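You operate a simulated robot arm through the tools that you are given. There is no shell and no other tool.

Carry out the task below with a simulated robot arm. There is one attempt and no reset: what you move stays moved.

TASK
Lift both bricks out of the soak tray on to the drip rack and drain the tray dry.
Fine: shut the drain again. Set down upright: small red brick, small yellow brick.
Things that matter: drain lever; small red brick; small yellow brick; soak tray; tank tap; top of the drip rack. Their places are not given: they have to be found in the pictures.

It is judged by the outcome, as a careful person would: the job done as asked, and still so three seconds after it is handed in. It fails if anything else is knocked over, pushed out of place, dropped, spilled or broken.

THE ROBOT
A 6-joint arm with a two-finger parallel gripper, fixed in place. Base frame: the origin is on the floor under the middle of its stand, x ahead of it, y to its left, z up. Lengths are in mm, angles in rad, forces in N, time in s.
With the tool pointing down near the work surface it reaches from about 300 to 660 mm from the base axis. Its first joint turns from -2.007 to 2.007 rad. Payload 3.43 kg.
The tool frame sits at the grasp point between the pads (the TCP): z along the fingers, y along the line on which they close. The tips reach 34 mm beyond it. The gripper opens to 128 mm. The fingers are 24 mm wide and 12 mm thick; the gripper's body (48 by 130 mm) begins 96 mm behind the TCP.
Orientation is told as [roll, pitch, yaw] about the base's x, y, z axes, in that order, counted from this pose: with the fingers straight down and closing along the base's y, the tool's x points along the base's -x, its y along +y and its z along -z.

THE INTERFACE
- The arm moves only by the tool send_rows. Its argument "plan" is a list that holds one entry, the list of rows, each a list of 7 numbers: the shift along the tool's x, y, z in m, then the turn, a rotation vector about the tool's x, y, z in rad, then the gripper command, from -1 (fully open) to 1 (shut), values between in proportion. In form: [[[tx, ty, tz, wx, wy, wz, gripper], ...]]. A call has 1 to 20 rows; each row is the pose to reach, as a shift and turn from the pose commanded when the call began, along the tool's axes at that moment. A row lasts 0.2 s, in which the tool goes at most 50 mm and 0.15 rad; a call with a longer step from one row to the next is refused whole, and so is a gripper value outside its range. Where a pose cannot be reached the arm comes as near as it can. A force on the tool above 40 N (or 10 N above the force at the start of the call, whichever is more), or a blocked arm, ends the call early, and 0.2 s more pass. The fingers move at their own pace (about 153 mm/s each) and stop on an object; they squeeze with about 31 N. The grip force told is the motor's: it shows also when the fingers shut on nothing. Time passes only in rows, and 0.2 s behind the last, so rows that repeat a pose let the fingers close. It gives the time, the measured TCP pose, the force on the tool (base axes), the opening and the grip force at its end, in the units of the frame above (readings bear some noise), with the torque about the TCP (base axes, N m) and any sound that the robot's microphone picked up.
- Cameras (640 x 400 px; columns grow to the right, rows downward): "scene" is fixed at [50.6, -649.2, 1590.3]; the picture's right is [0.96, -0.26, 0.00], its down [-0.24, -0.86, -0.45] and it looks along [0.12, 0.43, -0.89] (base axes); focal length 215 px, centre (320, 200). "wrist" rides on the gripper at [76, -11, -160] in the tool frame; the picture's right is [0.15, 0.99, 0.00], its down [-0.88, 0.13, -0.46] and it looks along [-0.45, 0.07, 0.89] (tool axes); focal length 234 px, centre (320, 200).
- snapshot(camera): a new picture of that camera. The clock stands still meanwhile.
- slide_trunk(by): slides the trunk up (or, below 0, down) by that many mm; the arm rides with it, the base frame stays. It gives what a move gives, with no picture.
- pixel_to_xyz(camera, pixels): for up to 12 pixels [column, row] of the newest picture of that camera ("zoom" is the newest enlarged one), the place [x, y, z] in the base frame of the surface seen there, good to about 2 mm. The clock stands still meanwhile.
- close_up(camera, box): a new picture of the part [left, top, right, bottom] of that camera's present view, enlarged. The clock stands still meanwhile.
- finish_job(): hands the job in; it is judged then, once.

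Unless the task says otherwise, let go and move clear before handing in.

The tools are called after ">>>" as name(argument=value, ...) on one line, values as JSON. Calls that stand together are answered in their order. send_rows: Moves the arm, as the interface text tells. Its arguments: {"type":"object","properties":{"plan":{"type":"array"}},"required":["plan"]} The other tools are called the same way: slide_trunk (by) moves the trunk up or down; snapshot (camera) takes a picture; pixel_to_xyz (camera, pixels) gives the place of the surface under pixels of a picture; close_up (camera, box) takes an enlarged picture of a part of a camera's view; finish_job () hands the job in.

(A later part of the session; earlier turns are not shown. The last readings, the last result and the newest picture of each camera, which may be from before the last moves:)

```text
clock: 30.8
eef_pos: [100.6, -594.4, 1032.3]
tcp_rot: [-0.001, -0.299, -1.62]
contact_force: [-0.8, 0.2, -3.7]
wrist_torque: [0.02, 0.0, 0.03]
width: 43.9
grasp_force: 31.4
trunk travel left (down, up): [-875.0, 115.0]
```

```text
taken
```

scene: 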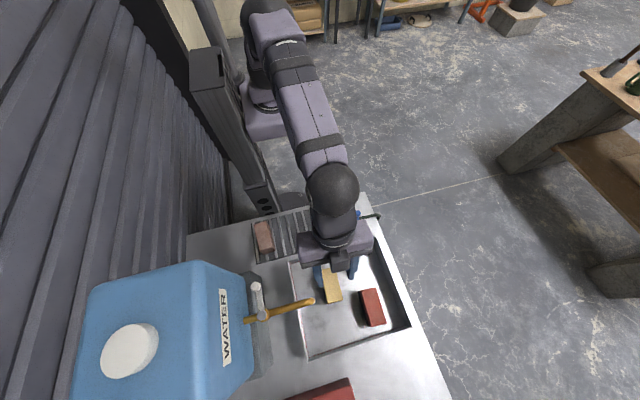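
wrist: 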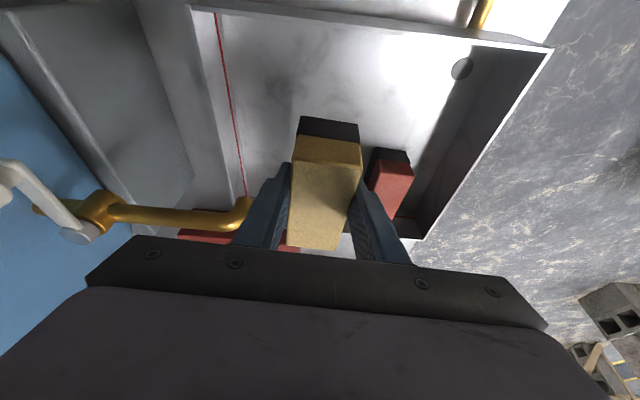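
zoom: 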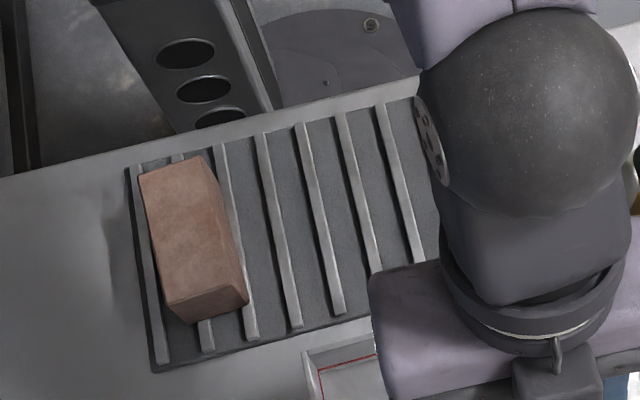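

Slats at zoom (278,220), (320,210), (357,200), (398,190) are clearly seen. I'll measure several of them.

>>> pixel_to_xyz(camera="zoom", pixels=[[273, 200], [278, 225], [314, 185], [319, 210], [352, 180], [358, 205], [392, 165], [398, 190], [338, 310], [296, 325], [262, 140], [302, 130]])

>>> pixel_to_xyz(camera="zoom", pixels=[[270, 210], [275, 210], [280, 210], [285, 210], [310, 200], [315, 200], [320, 200], [325, 200], [225, 200], [240, 280], [245, 300], [190, 290]])

```text
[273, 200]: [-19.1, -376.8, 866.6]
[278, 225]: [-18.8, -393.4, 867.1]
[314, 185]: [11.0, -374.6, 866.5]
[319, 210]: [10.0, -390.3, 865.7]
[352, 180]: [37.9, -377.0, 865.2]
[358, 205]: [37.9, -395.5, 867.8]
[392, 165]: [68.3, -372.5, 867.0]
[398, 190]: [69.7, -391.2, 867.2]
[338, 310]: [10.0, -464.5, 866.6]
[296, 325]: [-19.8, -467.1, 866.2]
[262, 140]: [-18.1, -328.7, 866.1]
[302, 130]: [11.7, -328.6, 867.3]
```

```text
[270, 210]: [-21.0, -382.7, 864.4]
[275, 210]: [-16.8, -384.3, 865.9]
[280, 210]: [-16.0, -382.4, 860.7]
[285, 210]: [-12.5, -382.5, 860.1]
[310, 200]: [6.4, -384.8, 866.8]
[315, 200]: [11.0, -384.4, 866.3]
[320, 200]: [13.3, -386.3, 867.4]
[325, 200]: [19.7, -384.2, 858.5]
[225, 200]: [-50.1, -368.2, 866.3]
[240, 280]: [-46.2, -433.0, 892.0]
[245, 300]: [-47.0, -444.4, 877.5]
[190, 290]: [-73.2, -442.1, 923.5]
```

Slats are at x≈-19, 10, 39.5, 69 (then 98.5, 128), tops at z≈866.7, so good centres are x=25 for yellow and x=113 for red. I'll carry the yellow brick level to above (25,-396), squaring its yaw.

>>> send_rows(plan=[[[0.0239, -0.0106, -0.0074, -0.002, 0, -0.006, 1], [0.0479, -0.0213, -0.0148, -0.004, 0, -0.012, 1], [0.0718, -0.0319, -0.0222, -0.006, 0, -0.018, 1], [0.0958, -0.0426, -0.0297, -0.0074, 0, -0.024, 1], [0.1197, -0.0532, -0.0371, -0.009, 0, -0.03, 1], [0.1436, -0.0638, -0.0445, -0.011, 0, -0.036, 1], [0.1676, -0.0745, -0.0519, -0.013, 0, -0.042, 1], [0.1915, -0.0851, -0.0593, -0.0148, 0, -0.0478, 1], [0.1915, -0.0851, -0.0593, -0.0148, 0, -0.0478, 1]]])

>>> snapshot(camera="wrist")

>>> close_up(camera="scene", box=[230, 160, 390, 280])

```text
clock: 32.8
eef_pos: [25.7, -388.7, 1031.5]
tcp_rot: [0.0, -0.3, -1.568]
contact_force: [0.4, 0.1, -4.6]
wrist_torque: [0.01, -0.02, 0.0]
width: 43.8
grasp_force: 30.9
trunk travel left (down, up): [-875.0, 115.0]
```

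```text
taken
```

wrist: 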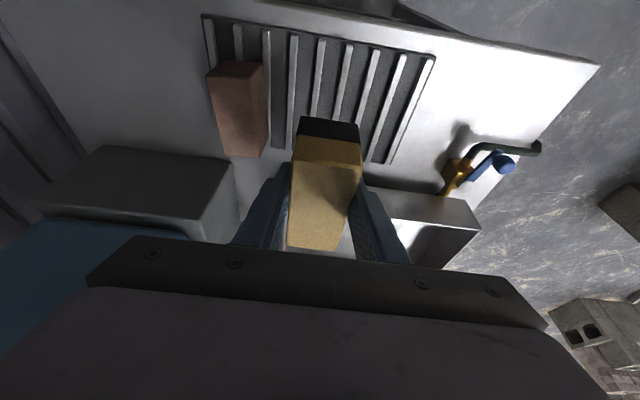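

```text
3.33 times, centred on (310, 220) of scene
```

zoom: 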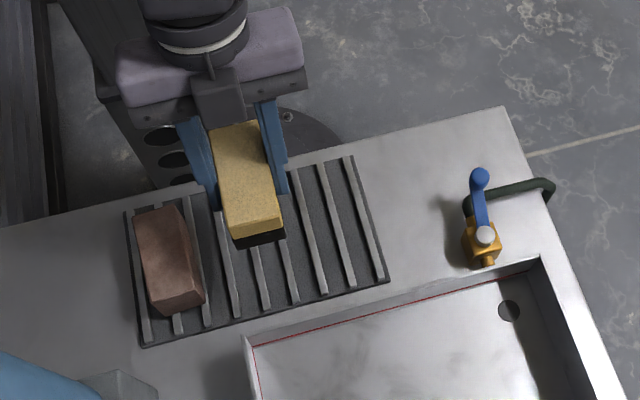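

The brick hangs level above the rack. I'll measure its top corners in this zoom to confirm its centre and yaw before lowering.

>>> pixel_to_xyz(camera="zoom", pixels=[[218, 140], [252, 128], [276, 212], [236, 224], [246, 180], [228, 180], [266, 175], [258, 232]])

>>> pixel_to_xyz(camera="wrist", pixels=[[305, 140], [356, 143], [330, 200], [330, 150], [330, 122]])

```text
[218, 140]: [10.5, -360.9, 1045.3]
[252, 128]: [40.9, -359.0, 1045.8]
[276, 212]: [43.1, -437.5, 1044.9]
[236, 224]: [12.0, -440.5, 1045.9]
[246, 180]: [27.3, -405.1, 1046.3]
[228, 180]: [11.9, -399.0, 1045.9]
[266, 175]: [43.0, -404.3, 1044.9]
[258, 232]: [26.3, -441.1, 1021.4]
```

```text
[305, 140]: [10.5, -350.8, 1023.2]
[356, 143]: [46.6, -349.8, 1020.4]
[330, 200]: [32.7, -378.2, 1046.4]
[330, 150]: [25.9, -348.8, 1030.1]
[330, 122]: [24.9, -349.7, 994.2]
```

The brick is level (top z≈1045.5 at all corners), centred at about (26.5,-396). I'll lower it to just above the slats.

>>> send_rows(plan=[[[0.0089, -0.0005, 0.0287, 0, 0, 0, 1], [0.0177, -0.001, 0.0573, 0, 0, 0, 1], [0.0251, -0.0015, 0.0812, 0, 0, 0, 1], [0.031, -0.0015, 0.1003, 0, 0, 0, 1], [0.0334, -0.0015, 0.108, 0, 0, 0, 1], [0.0346, -0.0015, 0.1118, 0, 0, 0, 1], [0.0346, -0.0015, 0.1118, 0, 0, 0, 1]]])

>>> close_up(camera="scene", box=[230, 160, 390, 280])

>>> pixel_to_xyz(camera="zoom", pixels=[[236, 210], [262, 265], [270, 282]])

```text
clock: 34.4
eef_pos: [24.0, -389.7, 914.7]
tcp_rot: [-0.001, -0.3, -1.569]
contact_force: [0.1, -0.5, -4.7]
wrist_torque: [-0.01, 0.02, 0.01]
width: 44.1
grasp_force: 31.1
trunk travel left (down, up): [-875.0, 115.0]
```

```text
3.33 times, centred on (310, 220) of scene
```

zoom: 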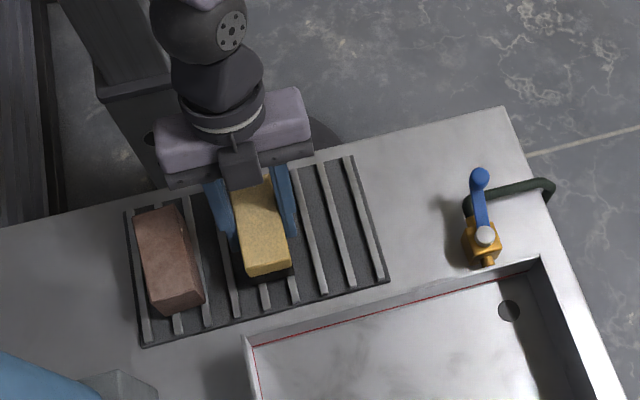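

```text
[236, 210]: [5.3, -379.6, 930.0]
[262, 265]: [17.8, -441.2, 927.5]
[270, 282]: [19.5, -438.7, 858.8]
```

The top reads z≈929, about 5 mm above where the neighbouring brick's top (924) sits. I'll lower in 1 mm steps and watch the force.

>>> send_rows(plan=[[[0.0006, 0, 0.0019, 0, 0, 0, 1], [0.0009, 0, 0.0029, 0, 0, 0, 1], [0.0012, 0, 0.0038, 0, 0, 0, 1], [0.0012, 0, 0.0038, 0, 0, 0, 1]]])

```text
clock: 35.4
eef_pos: [22.9, -389.5, 911.4]
tcp_rot: [0.001, -0.302, -1.569]
contact_force: [-0.5, 0.6, -3.4]
wrist_torque: [0.01, 0.0, 0.03]
width: 44.0
grasp_force: 30.9
trunk travel left (down, up): [-875.0, 115.0]
```

>>> send_rows(plan=[[[0.0003, 0, 0.001, 0, 0, 0, 1], [0.0006, 0, 0.0019, 0, 0, 0, 1], [0.0006, 0, 0.0019, 0, 0, 0, 1]]])

```text
clock: 36.2
eef_pos: [24.7, -390.5, 908.0]
tcp_rot: [0.001, -0.301, -1.569]
contact_force: [0.6, -0.1, -3.8]
wrist_torque: [0.03, 0.0, 0.0]
width: 44.0
grasp_force: 31.1
trunk travel left (down, up): [-875.0, 115.0]
```

Still carrying the full 3.8 N load, so not yet down. I'll go another millimetre or two.

>>> send_rows(plan=[[[0.0003, 0, 0.001, 0, 0, 0, 1], [0.0003, 0, 0.001, 0, 0, 0, 1], [0.0006, 0, 0.0019, 0, 0, 0, 1], [0.0006, 0, 0.0019, 0, 0, 0, 1]]])

>>> close_up(camera="scene", box=[235, 190, 345, 270])

>>> pixel_to_xyz(camera="zoom", pixels=[[330, 230], [340, 280], [365, 280], [325, 290], [340, 300], [190, 240]])

```text
clock: 37.2
eef_pos: [22.1, -390.2, 907.8]
tcp_rot: [-0.001, -0.303, -1.569]
contact_force: [0.3, 1.0, 7.5]
wrist_torque: [0.54, -0.08, -0.04]
width: 43.7
grasp_force: 31.3
trunk travel left (down, up): [-875.0, 115.0]
```

```text
5.00 times, centred on (290, 230) of scene
```

zoom: 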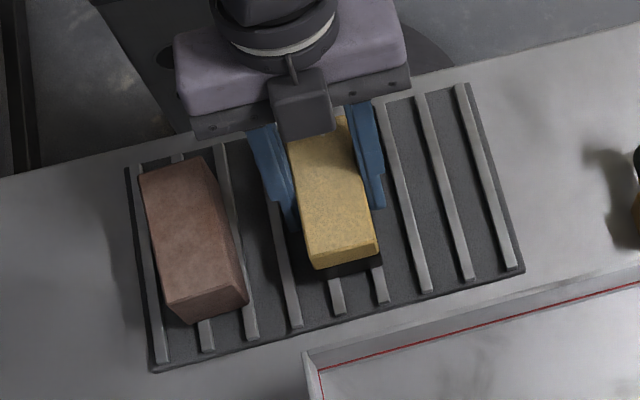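

```text
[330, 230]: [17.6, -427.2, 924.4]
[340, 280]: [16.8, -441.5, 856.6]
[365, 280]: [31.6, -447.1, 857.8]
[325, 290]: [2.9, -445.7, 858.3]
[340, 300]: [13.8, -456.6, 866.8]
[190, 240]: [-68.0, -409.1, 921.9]
```

The force turned to +7.5 N and the top reads 924.4, so the brick rests on the slats at x≈24. I'll open to about 62 mm and then withdraw upward.

>>> send_rows(plan=[[[-0.0003, 0, -0.001, 0, 0, 0, 0.25], [-0.0003, 0, -0.001, 0, 0, 0, 0.1], [-0.0003, 0, -0.001, 0, 0, 0, 0.03], [-0.0003, 0, -0.001, 0, 0, 0, 0.03]]])

>>> snapshot(camera="wrist")

```text
clock: 38.2
eef_pos: [22.4, -389.9, 907.5]
tcp_rot: [0.0, -0.301, -1.569]
contact_force: [0.9, 0.1, -0.4]
wrist_torque: [-0.01, -0.01, 0.01]
width: 62.4
grasp_force: 0.1
trunk travel left (down, up): [-875.0, 115.0]
```

```text
taken
```

wrist: 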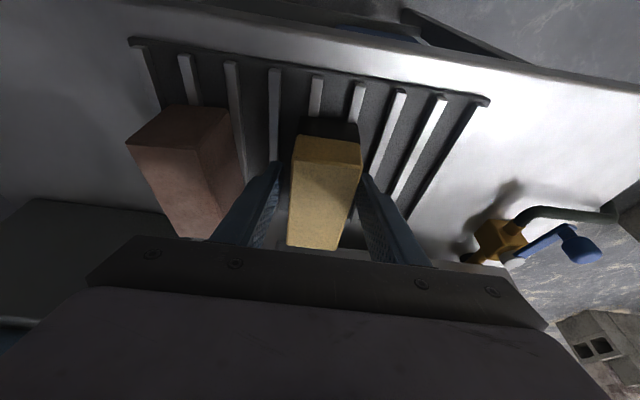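

The fingers are free of the brick on both sides. I'll rise vertically to about z 1040 and look.

>>> send_rows(plan=[[[-0.003, 0, -0.0096, 0, 0, 0, 0.03], [-0.0089, 0, -0.0287, 0, 0, 0, 0.03], [-0.0177, 0, -0.0573, 0, 0, 0, 0.03], [-0.0296, 0, -0.0955, 0, 0, 0, 0.03], [-0.0384, 0, -0.1242, 0, 0, 0, 0.03]]])

>>> close_up(camera="scene", box=[230, 190, 430, 370])

>>> pixel_to_xyz(camera="zoom", pixels=[[180, 140], [165, 110], [185, 110], [195, 150], [180, 155], [250, 300], [330, 200], [400, 300], [440, 320], [430, 140]])

```text
clock: 39.4
eef_pos: [22.2, -389.2, 1039.9]
tcp_rot: [0.002, -0.299, -1.57]
contact_force: [0.5, 0.3, 0.4]
wrist_torque: [-0.01, 0.01, 0.01]
width: 61.9
grasp_force: 0.0
out of reach, approached as far as the arm can: row 1
trunk travel left (down, up): [-875.0, 115.0]
```

```text
2.22 times, centred on (330, 280) of scene
```

zoom: 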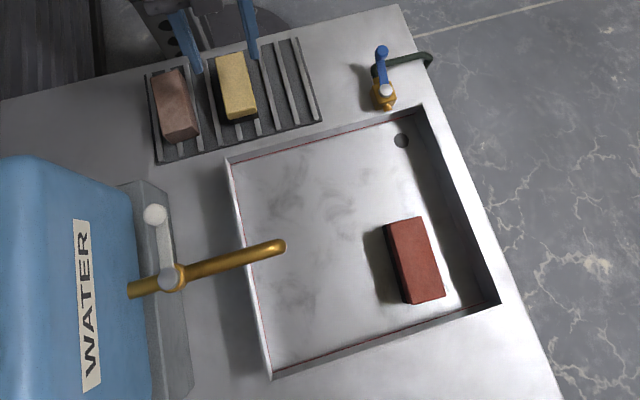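

```text
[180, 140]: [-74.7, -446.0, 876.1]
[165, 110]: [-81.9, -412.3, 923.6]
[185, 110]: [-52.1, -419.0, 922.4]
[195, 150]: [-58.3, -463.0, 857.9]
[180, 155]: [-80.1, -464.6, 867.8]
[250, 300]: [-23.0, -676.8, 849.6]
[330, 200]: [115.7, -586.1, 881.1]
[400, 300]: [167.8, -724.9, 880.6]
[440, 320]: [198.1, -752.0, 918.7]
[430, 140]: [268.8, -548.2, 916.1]
```

The yellow brick stands on the rack and the tray floor reads z≈881. Now I'll go above the red brick with a 0.35 rad tilt and yaw -1.62, keeping z≥1010.

>>> send_rows(plan=[[[-0.0238, 0.0155, 0.0102, 0.0015, -0.005, 0.0045, 0.03], [-0.0475, 0.0311, 0.0204, 0.003, -0.01, 0.009, 0.03], [-0.0713, 0.0466, 0.0306, 0.0045, -0.015, 0.0135, 0.03], [-0.095, 0.0621, 0.0408, 0.006, -0.02, 0.018, 0.03], [-0.1188, 0.0776, 0.051, 0.007, -0.025, 0.0225, 0.03], [-0.1425, 0.0932, 0.0613, 0.008, -0.03, 0.027, 0.03], [-0.1663, 0.1087, 0.0715, 0.0095, -0.035, 0.0315, 0.03], [-0.19, 0.1242, 0.0817, 0.011, -0.04, 0.036, 0.03], [-0.2138, 0.1397, 0.0919, 0.0125, -0.045, 0.041, 0.03], [-0.2375, 0.1553, 0.1021, 0.0135, -0.05, 0.0445, 0.03], [-0.2613, 0.1708, 0.1123, 0.0148, -0.05, 0.0478, 0.03], [-0.2613, 0.1708, 0.1123, 0.0148, -0.05, 0.0478, 0.03]]])

>>> snapshot(camera="wrist")

>>> snapshot(camera="scene")

```text
clock: 42.0
eef_pos: [194.1, -670.7, 1008.3]
tcp_rot: [0.003, -0.351, -1.616]
contact_force: [0.1, 0.5, 0.1]
wrist_torque: [0.01, -0.03, -0.04]
width: 62.0
grasp_force: 0.1
trunk travel left (down, up): [-875.0, 115.0]
```

```text
taken
```

wrist: 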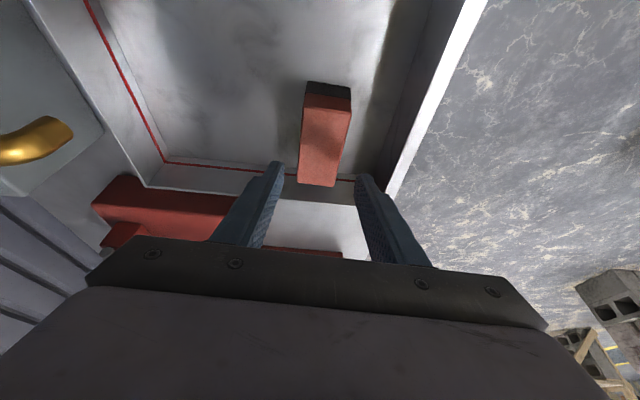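

```text
taken
```

scene: 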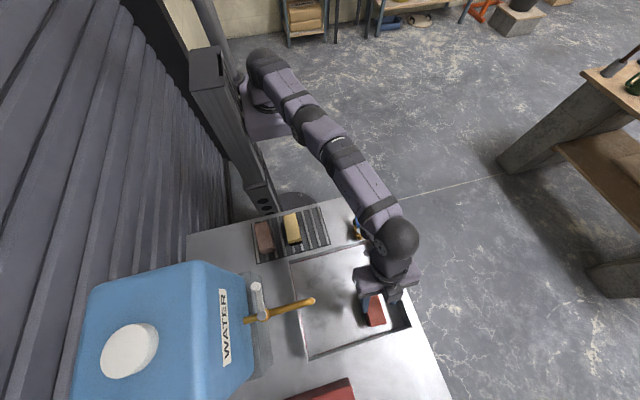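

The pose was fully reached. I'll verify the red brick's edges from this view before going down.

>>> pixel_to_xyz(camera="wrist", pixels=[[305, 110], [348, 112], [301, 140], [345, 140], [299, 180], [334, 184], [325, 140], [328, 88], [270, 120], [400, 60]])

```text
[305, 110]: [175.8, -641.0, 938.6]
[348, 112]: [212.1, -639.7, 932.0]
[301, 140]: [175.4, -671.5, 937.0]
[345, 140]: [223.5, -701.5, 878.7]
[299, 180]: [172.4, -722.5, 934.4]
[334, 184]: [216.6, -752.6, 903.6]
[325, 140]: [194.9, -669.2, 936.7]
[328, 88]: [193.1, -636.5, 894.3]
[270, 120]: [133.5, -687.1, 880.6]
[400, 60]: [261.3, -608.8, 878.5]
```

The brick's left edge at y≈-671 is x≈174 and its width about 44, so it's centred on the fingers within 1-2 mm. I'll descend to z≈922.

>>> send_rows(plan=[[[0.0069, 0, 0.0188, 0, 0, 0, 0.03], [0.0138, 0, 0.0376, 0, 0, 0, 0.03], [0.0206, 0, 0.0563, 0, 0, 0, 0.03], [0.0258, 0, 0.0704, 0, 0, 0, 0.03], [0.0296, 0, 0.0808, 0, 0, 0, 0.03], [0.0296, 0, 0.0808, 0, 0, 0, 0.03]]])

>>> snapshot(camera="wrist")

```text
clock: 43.4
eef_pos: [194.8, -671.8, 921.8]
tcp_rot: [0.002, -0.352, -1.619]
contact_force: [-0.2, -0.4, 0.1]
wrist_torque: [-0.02, -0.03, 0.0]
width: 62.1
grasp_force: 0.0
trunk travel left (down, up): [-875.0, 115.0]
```

```text
taken
```

wrist: 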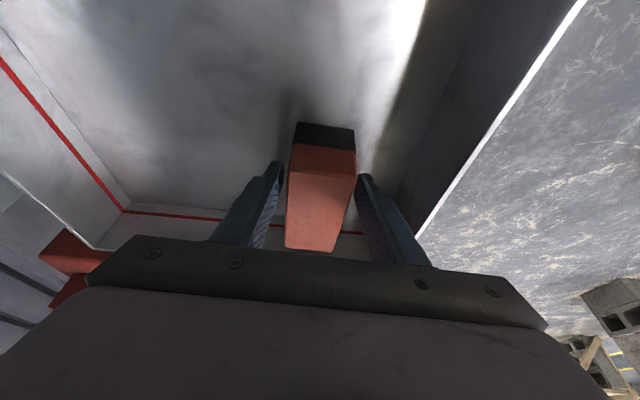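

The fingers flank the red brick without contact. I'll close on it.

>>> send_rows(plan=[[[0, 0, 0, 0, 0, 0, 0.25], [0, 0, 0, 0, 0, 0, 0.5], [0, 0, 0, 0, 0, 0, 1], [0, 0, 0, 0, 0, 0, 1], [0, 0, 0, 0, 0, 0, 1]]])

>>> snapshot(camera="wrist")

```text
clock: 44.6
eef_pos: [193.6, -671.6, 922.1]
tcp_rot: [0.001, -0.348, -1.621]
contact_force: [-1.3, -0.6, -0.2]
wrist_torque: [-0.12, 0.17, -0.1]
width: 44.0
grasp_force: 30.9
trunk travel left (down, up): [-875.0, 115.0]
```

```text
taken
```

wrist: 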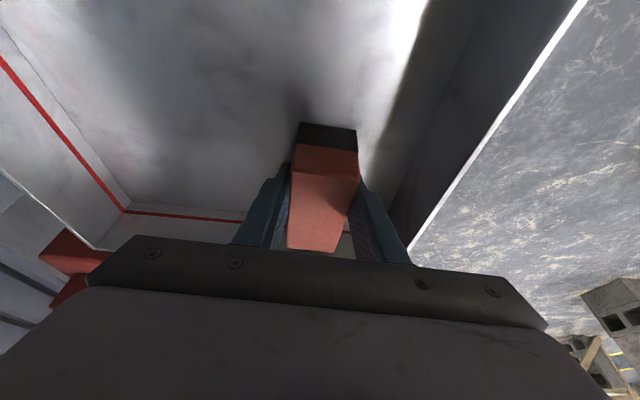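

Gripped at 44.0 mm with 31 N. I'll lift, slowly at first.

>>> send_rows(plan=[[[-0.0017, 0, -0.0047, 0, 0, 0, 1], [-0.0034, 0, -0.0094, 0, 0, 0, 1], [-0.0069, 0, -0.0188, 0, 0, 0, 1], [-0.0138, 0, -0.0376, 0, 0, 0, 1], [-0.0206, 0, -0.0563, 0, 0, 0, 1], [-0.0275, 0, -0.0751, 0, 0, 0, 1], [-0.0344, 0, -0.0939, 0, 0, 0, 1], [-0.0344, 0, -0.0939, 0, 0, 0, 1]]])

>>> snapshot(camera="wrist")

>>> close_up(camera="scene", box=[270, 210, 430, 370])

```text
clock: 46.4
eef_pos: [195.4, -671.2, 1020.7]
tcp_rot: [-0.001, -0.348, -1.619]
contact_force: [0.3, -0.4, -4.0]
wrist_torque: [0.04, 0.01, 0.02]
width: 43.8
grasp_force: 30.9
trunk travel left (down, up): [-875.0, 115.0]
```

```text
taken
```

wrist: 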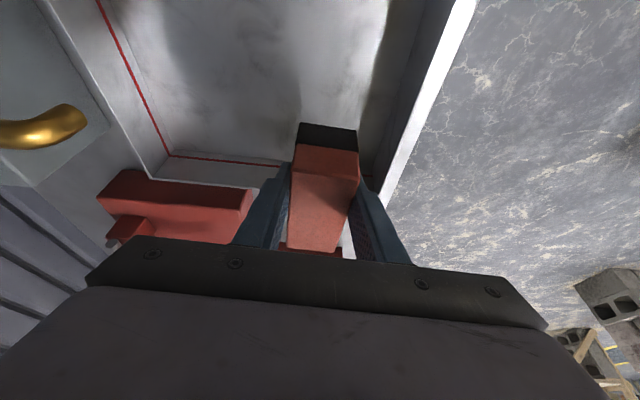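

```text
2.50 times, centred on (350, 290) of scene
```

zoom: 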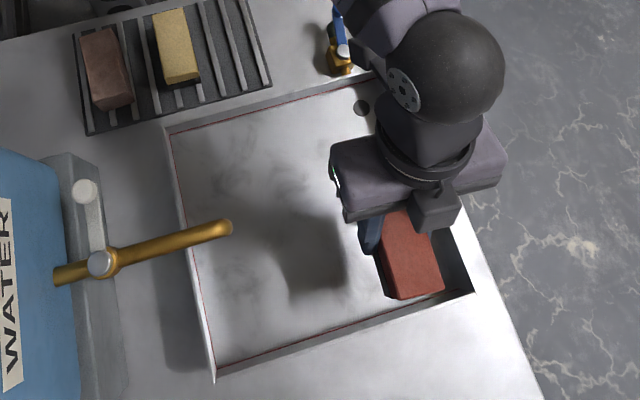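

The red brick is up and clear (load 4 N). I'll carry it level to above (113,-410) on the rack, squaring its yaw.

>>> send_rows(plan=[[[0.028, -0.0105, -0.0102, -0.0018, 0, -0.005, 1], [0.056, -0.021, -0.0204, -0.0036, 0, -0.01, 1], [0.084, -0.0315, -0.0306, -0.0055, 0, -0.015, 1], [0.112, -0.042, -0.0408, -0.0073, 0, -0.02, 1], [0.1401, -0.0525, -0.051, -0.0091, 0, -0.025, 1], [0.1681, -0.063, -0.0612, -0.0109, 0, -0.03, 1], [0.1961, -0.0735, -0.0714, -0.0128, 0, -0.035, 1], [0.2241, -0.084, -0.0816, -0.0146, 0, -0.04, 1], [0.2521, -0.0945, -0.0918, -0.0164, 0, -0.0451, 1], [0.2521, -0.0945, -0.0918, -0.0164, 0, -0.0451, 1]]])

>>> snapshot(camera="wrist")

>>> close_up(camera="scene", box=[230, 160, 390, 280])

```text
clock: 48.6
eef_pos: [113.4, -400.0, 1020.7]
tcp_rot: [0.0, -0.349, -1.571]
contact_force: [1.1, -0.4, -4.5]
wrist_torque: [0.07, 0.01, 0.0]
width: 43.8
grasp_force: 30.6
trunk travel left (down, up): [-875.0, 115.0]
```

```text
taken
```

wrist: 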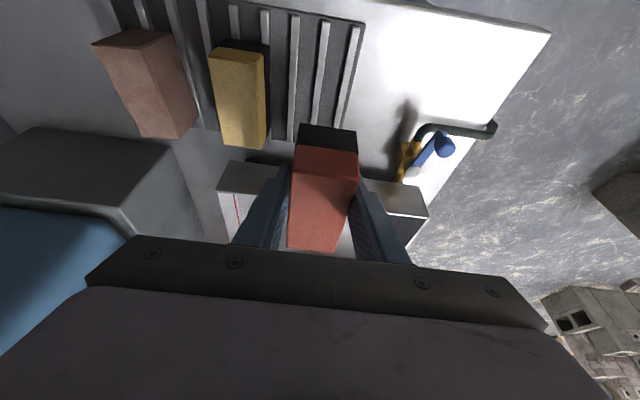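

```text
3.33 times, centred on (310, 220) of scene
```

zoom: 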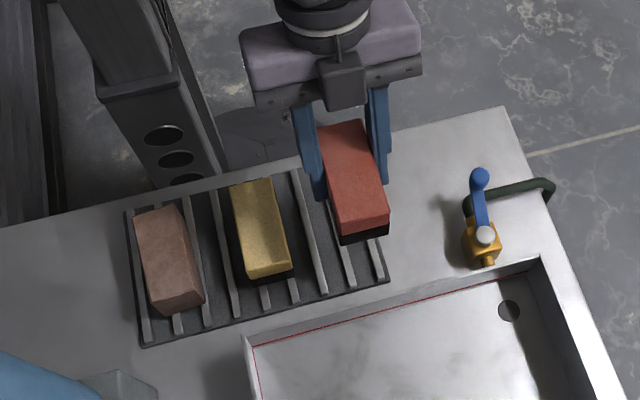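

>>> pixel_to_xyz(camera="zoom", pixels=[[325, 135], [357, 128], [382, 210], [342, 222], [352, 180], [330, 185], [373, 175], [335, 240], [303, 230], [345, 270], [376, 255], [310, 260]])

>>> pixel_to_xyz(camera="wrist", pixels=[[325, 30], [351, 40], [290, 100], [316, 105], [345, 80], [356, 155], [300, 150], [325, 150]])

```text
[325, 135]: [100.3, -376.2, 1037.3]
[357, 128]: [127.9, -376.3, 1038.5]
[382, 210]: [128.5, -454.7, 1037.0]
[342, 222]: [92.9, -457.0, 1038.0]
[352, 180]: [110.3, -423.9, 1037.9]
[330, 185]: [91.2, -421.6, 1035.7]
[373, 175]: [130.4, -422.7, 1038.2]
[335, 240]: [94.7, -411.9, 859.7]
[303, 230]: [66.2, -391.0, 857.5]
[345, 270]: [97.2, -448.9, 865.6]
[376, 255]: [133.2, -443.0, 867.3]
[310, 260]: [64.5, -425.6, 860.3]
```

```text
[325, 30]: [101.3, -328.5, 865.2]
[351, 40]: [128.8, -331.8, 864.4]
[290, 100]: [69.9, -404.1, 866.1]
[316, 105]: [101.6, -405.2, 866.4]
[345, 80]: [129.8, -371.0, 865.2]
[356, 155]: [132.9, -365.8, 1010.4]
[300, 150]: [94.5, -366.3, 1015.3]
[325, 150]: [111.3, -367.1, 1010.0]
```

The red brick hangs level, x 91-133, y -366 to -458, top z≈1038. I'll shift it 1.5 mm in +x and 3 mm toward the robot while lowering it to just above the slats.

>>> send_rows(plan=[[[0.0117, 0.0007, 0.0277, 0, 0, 0, 1], [0.0229, 0.0015, 0.0556, 0, 0, 0, 1], [0.0319, 0.0015, 0.0789, 0, 0, 0, 1], [0.037, 0.0015, 0.093, 0, 0, 0, 1], [0.0401, 0.0015, 0.1014, 0, 0, 0, 1], [0.0401, 0.0015, 0.1014, 0, 0, 0, 1]]])

>>> close_up(camera="scene", box=[230, 160, 390, 280])

>>> pixel_to_xyz(camera="zoom", pixels=[[345, 220], [360, 245], [372, 225], [340, 235], [255, 230]])

```text
clock: 50.0
eef_pos: [114.4, -395.8, 912.1]
tcp_rot: [0.003, -0.349, -1.569]
contact_force: [-1.0, -0.2, -3.9]
wrist_torque: [0.07, -0.01, 0.01]
width: 43.7
grasp_force: 30.9
trunk travel left (down, up): [-875.0, 115.0]
```

```text
3.33 times, centred on (310, 220) of scene
```

zoom: 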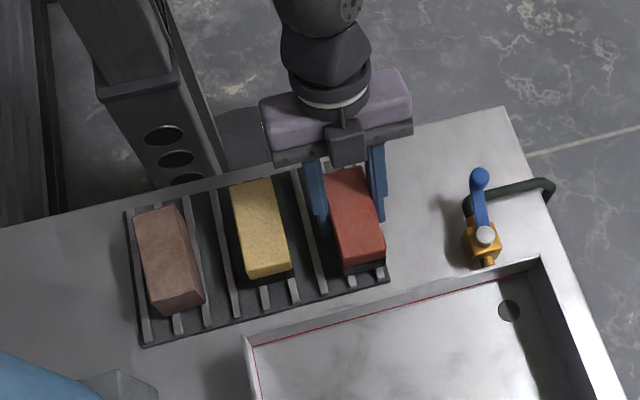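

```text
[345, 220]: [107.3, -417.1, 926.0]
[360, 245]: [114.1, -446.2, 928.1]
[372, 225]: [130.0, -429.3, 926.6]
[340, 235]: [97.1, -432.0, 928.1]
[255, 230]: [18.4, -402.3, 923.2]
```

The top reads ≈927, about 3-4 mm to go. I'll lower in small steps watching the force.

>>> send_rows(plan=[[[0.0003, 0, 0.0009, 0, 0, 0, 1], [0.0007, 0, 0.0019, 0, 0, 0, 1], [0.001, 0, 0.0028, 0, 0, 0, 1], [0.001, 0, 0.0028, 0, 0, 0, 1]]])

```text
clock: 51.0
eef_pos: [115.1, -396.3, 909.2]
tcp_rot: [0.0, -0.348, -1.57]
contact_force: [-0.4, 1.3, -4.0]
wrist_torque: [0.04, 0.02, 0.0]
width: 43.9
grasp_force: 31.6
trunk travel left (down, up): [-875.0, 115.0]
```

>>> send_rows(plan=[[[0.0003, 0, 0.0009, 0, 0, 0, 1], [0.0003, 0, 0.0009, 0, 0, 0, 1]]])

```text
clock: 51.6
eef_pos: [115.9, -396.6, 908.6]
tcp_rot: [0.0, -0.351, -1.569]
contact_force: [0.2, 0.5, -4.1]
wrist_torque: [0.07, 0.04, 0.0]
width: 43.6
grasp_force: 31.3
trunk travel left (down, up): [-875.0, 115.0]
```

>>> send_rows(plan=[[[0.0003, 0, 0.0009, 0, 0, 0, 1], [0.0003, 0, 0.0009, 0, 0, 0, 1]]])

```text
clock: 52.2
eef_pos: [115.5, -396.9, 907.3]
tcp_rot: [0.0, -0.35, -1.57]
contact_force: [-0.4, -0.3, -2.2]
wrist_torque: [-0.04, 0.0, -0.02]
width: 44.0
grasp_force: 31.3
trunk travel left (down, up): [-875.0, 115.0]
```

The load is beginning to ease (-2.2 N), so the brick is touching. One more half-millimetre step.

>>> send_rows(plan=[[[0.0002, 0, 0.0007, 0, 0, 0, 1], [0.0002, 0, 0.0007, 0, 0, 0, 1]]])

>>> close_up(camera="scene", box=[230, 160, 390, 280])

>>> pixel_to_xyz(camera="zoom", pixels=[[345, 220], [360, 245], [372, 225], [340, 235]])

```text
clock: 52.8
eef_pos: [115.4, -397.6, 907.8]
tcp_rot: [0.0, -0.351, -1.571]
contact_force: [1.0, 1.1, 6.8]
wrist_torque: [0.45, 0.12, 0.01]
width: 44.0
grasp_force: 31.5
trunk travel left (down, up): [-875.0, 115.0]
```

```text
3.33 times, centred on (310, 220) of scene
```

zoom: 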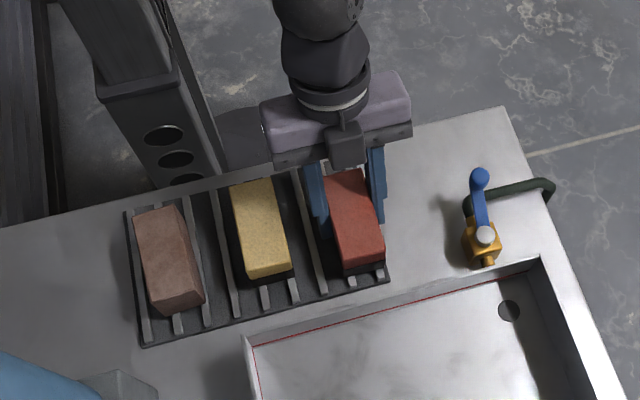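

```text
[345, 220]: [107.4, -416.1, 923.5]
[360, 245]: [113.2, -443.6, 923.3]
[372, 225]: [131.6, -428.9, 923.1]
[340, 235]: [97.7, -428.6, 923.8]
```

The red brick rests level on the slats (top 923.5 all over, force +6.8 N). I'll open to 62 mm and check.

>>> send_rows(plan=[[[-0.0002, 0, -0.0007, 0, 0, 0, 0.25], [-0.0002, 0, -0.0007, 0, 0, 0, 0.1], [-0.0002, 0, -0.0007, 0, 0, 0, 0.03], [-0.0002, 0, -0.0007, 0, 0, 0, 0.03]]])

>>> snapshot(camera="wrist")

```text
clock: 53.8
eef_pos: [115.1, -397.5, 908.8]
tcp_rot: [0.001, -0.347, -1.57]
contact_force: [0.7, 0.6, -0.2]
wrist_torque: [-0.03, 0.0, 0.01]
width: 62.0
grasp_force: 0.1
trunk travel left (down, up): [-875.0, 115.0]
```

```text
taken
```

wrist: 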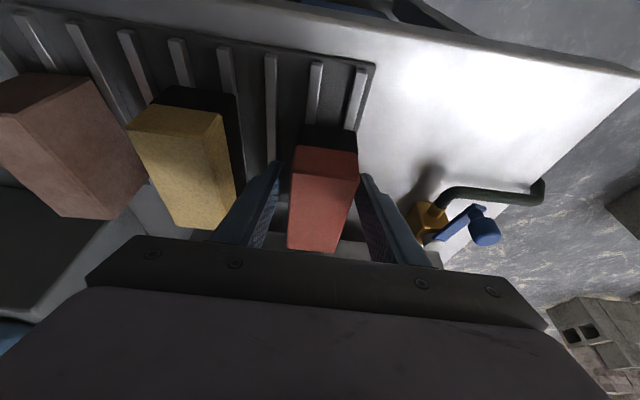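

Both fingers are clear of the brick. I'll rise vertically by 145 mm.

>>> send_rows(plan=[[[-0.0034, 0, -0.0094, 0, 0, 0, 0.03], [-0.0103, 0, -0.0282, 0, 0, 0, 0.03], [-0.0206, 0, -0.0563, 0, 0, 0, 0.03], [-0.0343, 0, -0.0939, 0, 0, 0, 0.03], [-0.048, 0, -0.1315, 0, 0, 0, 0.03], [-0.0497, 0, -0.1362, 0, 0, 0, 0.03]]])

>>> close_up(camera="scene", box=[230, 190, 430, 370])

>>> pixel_to_xyz(camera="zoom", pixels=[[235, 85], [290, 80], [300, 200], [350, 170], [400, 250], [330, 300], [265, 210], [290, 330], [380, 160], [440, 290], [382, 52], [387, 90]])

```text
clock: 55.2
eef_pos: [113.7, -396.2, 1053.4]
tcp_rot: [0.002, -0.347, -1.571]
contact_force: [0.1, 0.6, -0.5]
wrist_torque: [0.01, 0.01, 0.0]
width: 62.0
grasp_force: 0.1
out of reach, approached as far as the arm can: row 2
trunk travel left (down, up): [-875.0, 115.0]
```

```text
2.22 times, centred on (330, 280) of scene
```

zoom: 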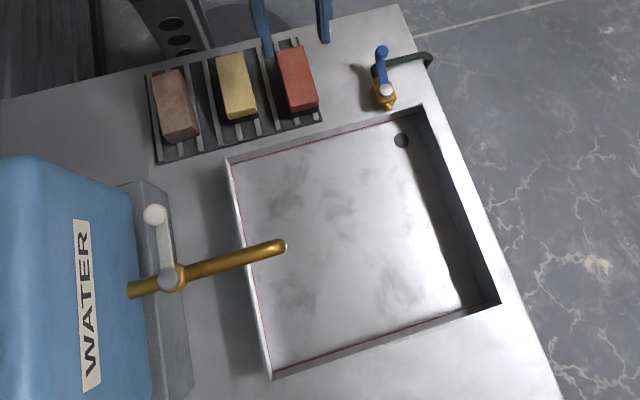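

```text
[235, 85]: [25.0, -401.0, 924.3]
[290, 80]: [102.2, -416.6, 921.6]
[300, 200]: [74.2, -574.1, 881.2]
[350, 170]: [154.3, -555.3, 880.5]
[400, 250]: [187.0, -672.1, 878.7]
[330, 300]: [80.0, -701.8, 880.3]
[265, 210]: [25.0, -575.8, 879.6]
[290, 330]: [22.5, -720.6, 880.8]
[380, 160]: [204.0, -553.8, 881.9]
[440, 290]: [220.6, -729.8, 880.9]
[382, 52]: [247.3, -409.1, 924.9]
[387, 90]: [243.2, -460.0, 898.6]
```

Both bricks stand on the rack and the tray floor reads 880 throughout, matching bricks 57 mm tall, so the water appears gone. I'll look closely at the tray for any remaining water before shutting the drain.

>>> close_up(camera="scene", box=[285, 235, 415, 355])

>>> close_up(camera="scene", box=[345, 205, 395, 255])

>>> close_up(camera="scene", box=[240, 260, 330, 330])

>>> snapshot(camera="wrist")

```text
3.33 times, centred on (350, 295) of scene
```

zoom: 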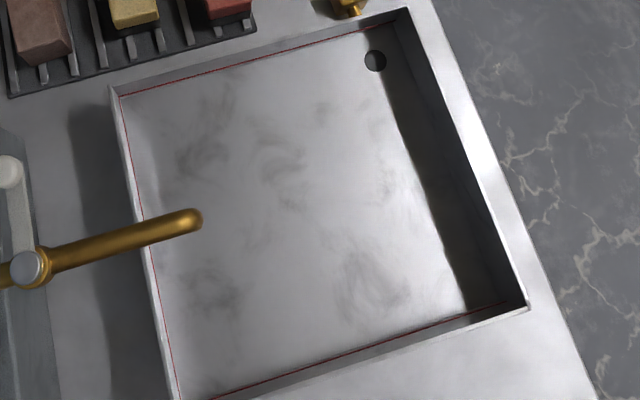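

```text
8.00 times, centred on (370, 230) of scene
```

zoom: 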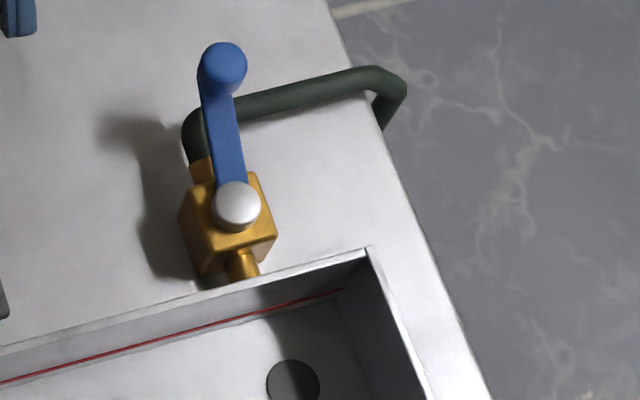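

```text
5.71 times, centred on (285, 295) of scene
```

zoom: 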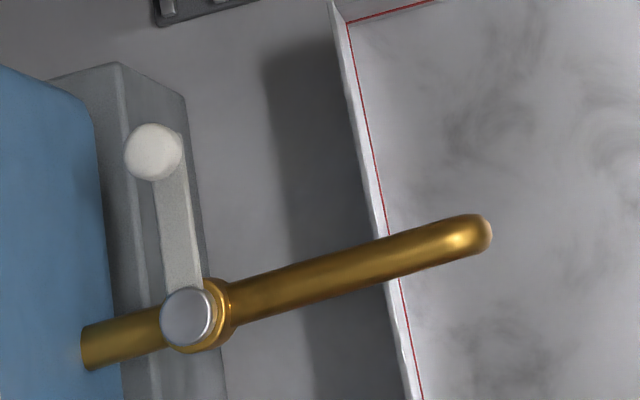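

```text
taken
```

wrist: 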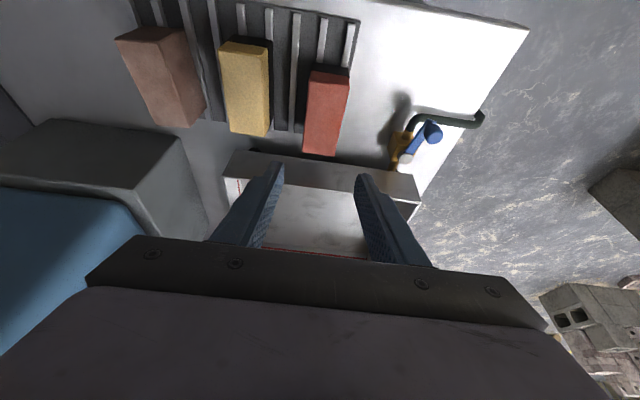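

The tray floor is bare metal with stains only, and no stream comes from the spout. Now I'll un-tilt the tool and move off the bricks towards the valve.

>>> send_rows(plan=[[[0, 0.02, 0, 0, 0.116, 0, 0.3], [0, 0.04, 0, 0, 0.232, 0, 0.53], [0, 0.07, 0, 0, 0.348, 0, 0.53], [0, 0.1, 0, 0, 0.348, 0, 0.53], [0, 0.1, 0, 0, 0.348, 0, 0.53]]])

```text
clock: 56.4
eef_pos: [214.4, -398.1, 1052.4]
tcp_rot: [0.002, 0.001, -1.57]
contact_force: [1.2, -0.8, 0.3]
wrist_torque: [0.04, 0.02, -0.01]
width: 30.0
grasp_force: 0.1
trunk travel left (down, up): [-875.0, 115.0]
```

Upright again at (214,-398,1052). I'll turn to yaw 0 first.

>>> send_rows(plan=[[[0, 0.003, 0, 0, 0, -0.143, 0.53], [0, 0.006, 0, 0, 0, -0.286, 0.53], [0, 0.009, 0, 0, 0, -0.429, 0.53], [0, 0.012, 0, 0, 0, -0.572, 0.53], [0, 0.015, 0, 0, 0, -0.715, 0.53], [0, 0.018, 0, 0, 0, -0.858, 0.53], [0, 0.021, 0, 0, 0, -1.0, 0.53], [0, 0.024, 0, 0, 0, -1.143, 0.53], [0, 0.027, 0, 0, 0, -1.286, 0.53], [0, 0.03, 0, 0, 0, -1.43, 0.53], [-0.006, 0.034, 0, 0, 0, -1.57, 0.53], [-0.006, 0.034, 0, 0, 0, -1.57, 0.53]]])

>>> snapshot(camera="wrist")

>>> close_up(camera="wrist", box=[270, 40, 390, 160])

```text
clock: 59.0
eef_pos: [248.5, -402.6, 1054.2]
tcp_rot: [-0.002, 0.0, 0.002]
contact_force: [0.1, 0.0, 0.0]
wrist_torque: [-0.03, 0.0, 0.01]
width: 29.9
grasp_force: 0.1
trunk travel left (down, up): [-875.0, 115.0]
```

```text
taken
```

wrist: 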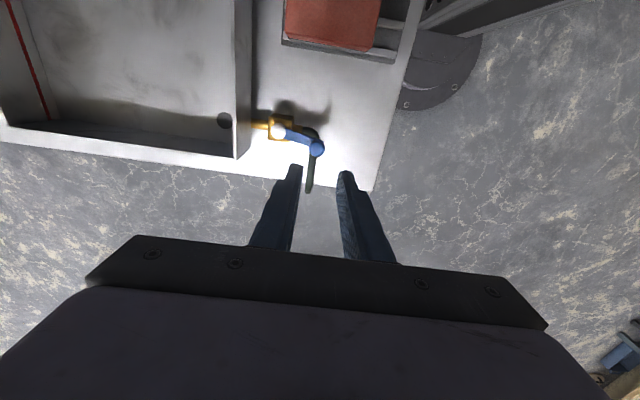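

```text
3.33 times, centred on (330, 100) of wrist
```

zoom: 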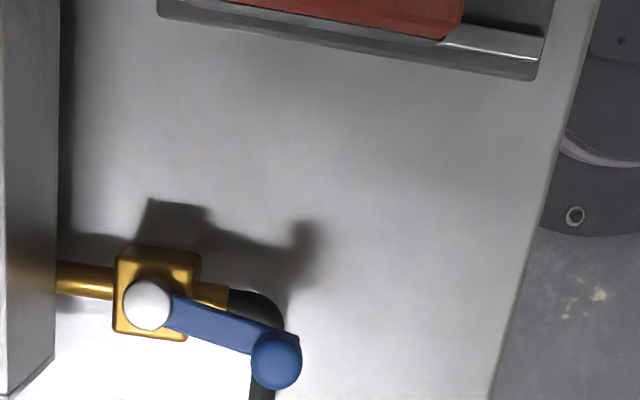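

>>> pixel_to_xyz(camera="zoom", pixels=[[277, 357], [260, 357], [292, 357], [277, 342], [277, 374], [148, 303], [210, 325], [240, 335]])

```text
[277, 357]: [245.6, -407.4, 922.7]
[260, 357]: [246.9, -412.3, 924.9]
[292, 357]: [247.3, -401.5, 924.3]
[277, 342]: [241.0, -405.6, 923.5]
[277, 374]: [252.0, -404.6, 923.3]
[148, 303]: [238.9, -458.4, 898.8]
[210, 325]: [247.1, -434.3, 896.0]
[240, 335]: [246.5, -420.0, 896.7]
```

The knob's centre is at about (246.5,-405.5), lever at ~82°. I'll turn to yaw 1.43, centre over it, and descend so the fingers straddle it.

>>> send_rows(plan=[[[0, 0, 0, 0, 0, -0.143, 0.53], [0, 0, 0, 0, 0, -0.286, 0.53], [0, 0, 0, 0, 0, -0.429, 0.53], [0, 0, 0, 0, 0, -0.572, 0.53], [0, 0, 0, 0, 0, -0.715, 0.53], [0, 0, 0, 0, 0, -0.858, 0.53], [0, 0, 0, 0, 0, -1.0, 0.53], [0, 0, 0, 0, 0, -1.143, 0.53], [0, 0, 0, 0, 0, -1.286, 0.53], [0.002, -0.0025, 0, 0, 0, -1.43, 0.53], [0.002, -0.0025, 0.03, 0, 0, -1.43, 0.53], [0.002, -0.0025, 0.06, 0, 0, -1.43, 0.53], [0.002, -0.0025, 0.085, 0, 0, -1.43, 0.53], [0.002, -0.0025, 0.103, 0, 0, -1.43, 0.53], [0.002, -0.0025, 0.1167, 0, 0, -1.43, 0.53], [0.002, -0.0025, 0.1167, 0, 0, -1.43, 0.53]]])

>>> snapshot(camera="wrist")

>>> close_up(camera="scene", box=[320, 180, 420, 280])

```text
clock: 62.4
eef_pos: [246.9, -405.8, 935.1]
tcp_rot: [-0.002, 0.002, 1.43]
contact_force: [0.3, -0.4, 0.5]
wrist_torque: [0.0, -0.01, -0.01]
width: 30.3
grasp_force: 0.1
trunk travel left (down, up): [-875.0, 115.0]
```

```text
taken
```

wrist: 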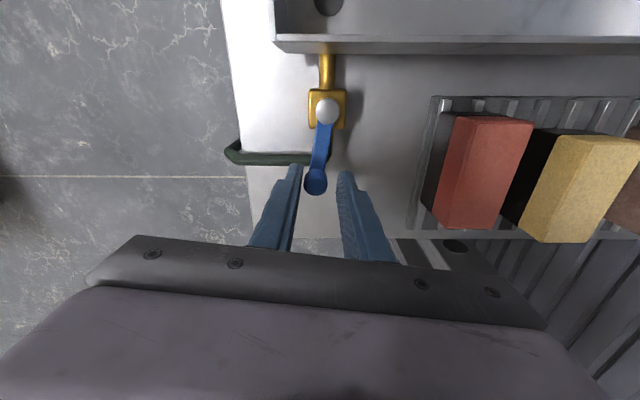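

```text
4.00 times, centred on (370, 230) of scene
```

zoom: 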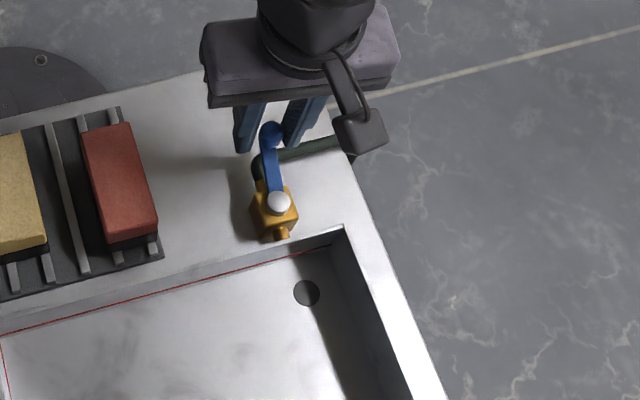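

The fingers straddle the knob freely. I'll swing it back clockwise, halfway first.

>>> send_rows(plan=[[[0.0005, -0.007, 0, 0, 0, 0.13, 0.53], [0.0018, -0.0139, 0, 0, 0, 0.26, 0.53], [0.0041, -0.0205, 0, 0, 0, 0.39, 0.53], [0.0072, -0.0268, 0, 0, 0, 0.52, 0.53], [0.011, -0.0327, 0, 0, 0, 0.65, 0.53], [0.0156, -0.038, 0, 0, 0, 0.78, 0.53]]])

>>> snapshot(camera="wrist")

```text
clock: 63.8
eef_pos: [281.8, -426.5, 936.0]
tcp_rot: [-0.001, -0.001, 0.647]
contact_force: [0.4, 0.1, -0.3]
wrist_torque: [0.01, -0.01, -0.01]
width: 30.2
grasp_force: 0.0
trunk travel left (down, up): [-875.0, 115.0]
```

```text
taken
```

wrist: 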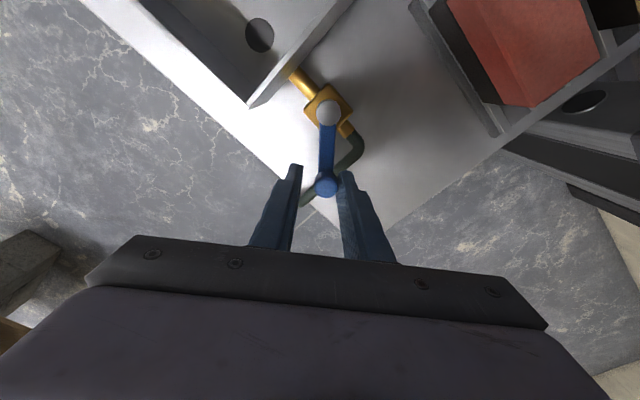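

The lever follows freely at about 36°. I'll finish the turn to the shut position with a little extra to reach the stop.

>>> send_rows(plan=[[[0.0005, -0.007, 0, 0, 0, 0.13, 0.53], [0.0018, -0.0139, 0, 0, 0, 0.26, 0.53], [0.0041, -0.0205, 0, 0, 0, 0.39, 0.53], [0.0072, -0.0268, 0, 0, 0, 0.52, 0.53], [0.011, -0.0327, 0, 0, 0, 0.65, 0.53], [0.0137, -0.036, 0, 0, 0, 0.73, 0.53], [0.0148, -0.0375, 0, 0, 0, 0.73, 0.53], [0.0148, -0.0375, 0, 0, 0, 0.73, 0.53]]])

>>> snapshot(camera="wrist")

>>> pixel_to_xyz(camera="wrist", pixels=[[320, 185], [329, 113], [325, 150]])

```text
clock: 65.6
eef_pos: [292.6, -464.5, 936.5]
tcp_rot: [-0.002, -0.001, -0.081]
contact_force: [0.6, 2.2, 1.3]
wrist_torque: [0.08, 0.0, -0.04]
width: 30.8
grasp_force: 0.9
trunk travel left (down, up): [-875.0, 115.0]
```

```text
taken
```

wrist: 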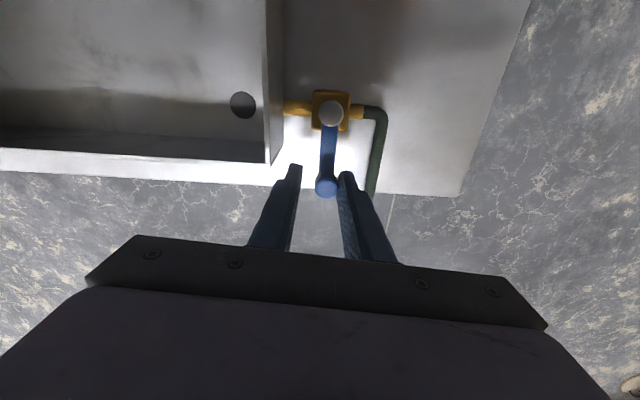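

```text
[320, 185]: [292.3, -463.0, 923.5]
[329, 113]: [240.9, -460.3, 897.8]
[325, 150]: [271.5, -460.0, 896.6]
```

The lever looks across the pipe again with a slight 2 N push. I'll measure the knob's centre exactly to compare with the starting angle.

>>> close_up(camera="wrist", box=[280, 80, 400, 200])

>>> pixel_to_xyz(camera="wrist", pixels=[[326, 188], [318, 188], [333, 188], [326, 183], [326, 194], [328, 150], [323, 150], [333, 150]])

```text
3.33 times, centred on (340, 140) of wrist
```

zoom: 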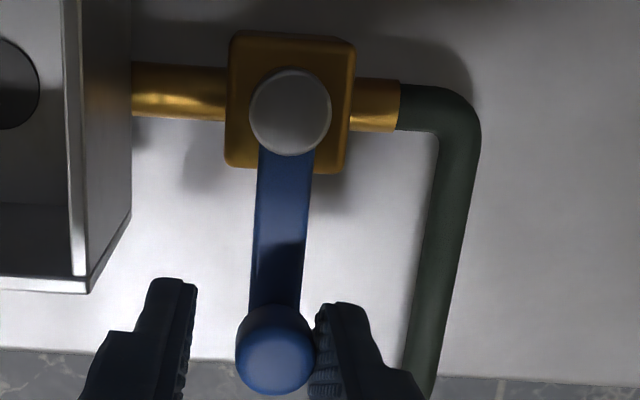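

```text
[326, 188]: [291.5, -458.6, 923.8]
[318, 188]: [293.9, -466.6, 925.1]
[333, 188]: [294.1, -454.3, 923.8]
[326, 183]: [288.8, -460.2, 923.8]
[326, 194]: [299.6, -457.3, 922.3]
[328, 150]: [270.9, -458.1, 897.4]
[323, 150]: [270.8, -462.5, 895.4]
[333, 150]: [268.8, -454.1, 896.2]
```

The knob is back at about (294,-459), its starting place. I'll push 4 mm further to confirm that it is against the shut stop.

>>> send_rows(plan=[[[0, -0.002, 0, 0, 0, 0, 0.53], [0, -0.004, 0, 0, 0, 0, 0.53], [0, -0.004, 0, 0, 0, 0, 0.53]]])

>>> snapshot(camera="wrist")

>>> pixel_to_xyz(camera="wrist", pixels=[[326, 188], [318, 188], [333, 188], [328, 150], [323, 150], [333, 150], [330, 113]])

```text
clock: 66.4
eef_pos: [292.4, -467.9, 936.1]
tcp_rot: [-0.001, 0.0, -0.08]
contact_force: [3.0, 7.6, 0.1]
wrist_torque: [0.23, -0.07, -0.04]
width: 34.7
grasp_force: 4.1
trunk travel left (down, up): [-875.0, 115.0]
```

```text
taken
```

wrist: 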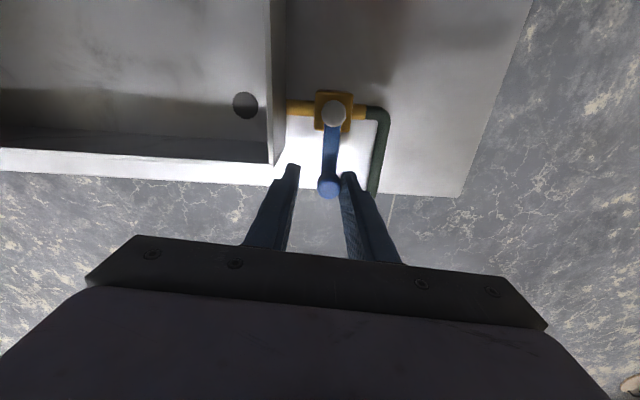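

```text
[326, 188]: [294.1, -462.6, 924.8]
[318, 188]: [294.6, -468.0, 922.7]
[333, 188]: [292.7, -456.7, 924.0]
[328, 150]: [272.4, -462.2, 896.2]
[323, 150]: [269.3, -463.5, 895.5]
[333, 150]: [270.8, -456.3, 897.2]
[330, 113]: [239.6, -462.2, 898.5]
```

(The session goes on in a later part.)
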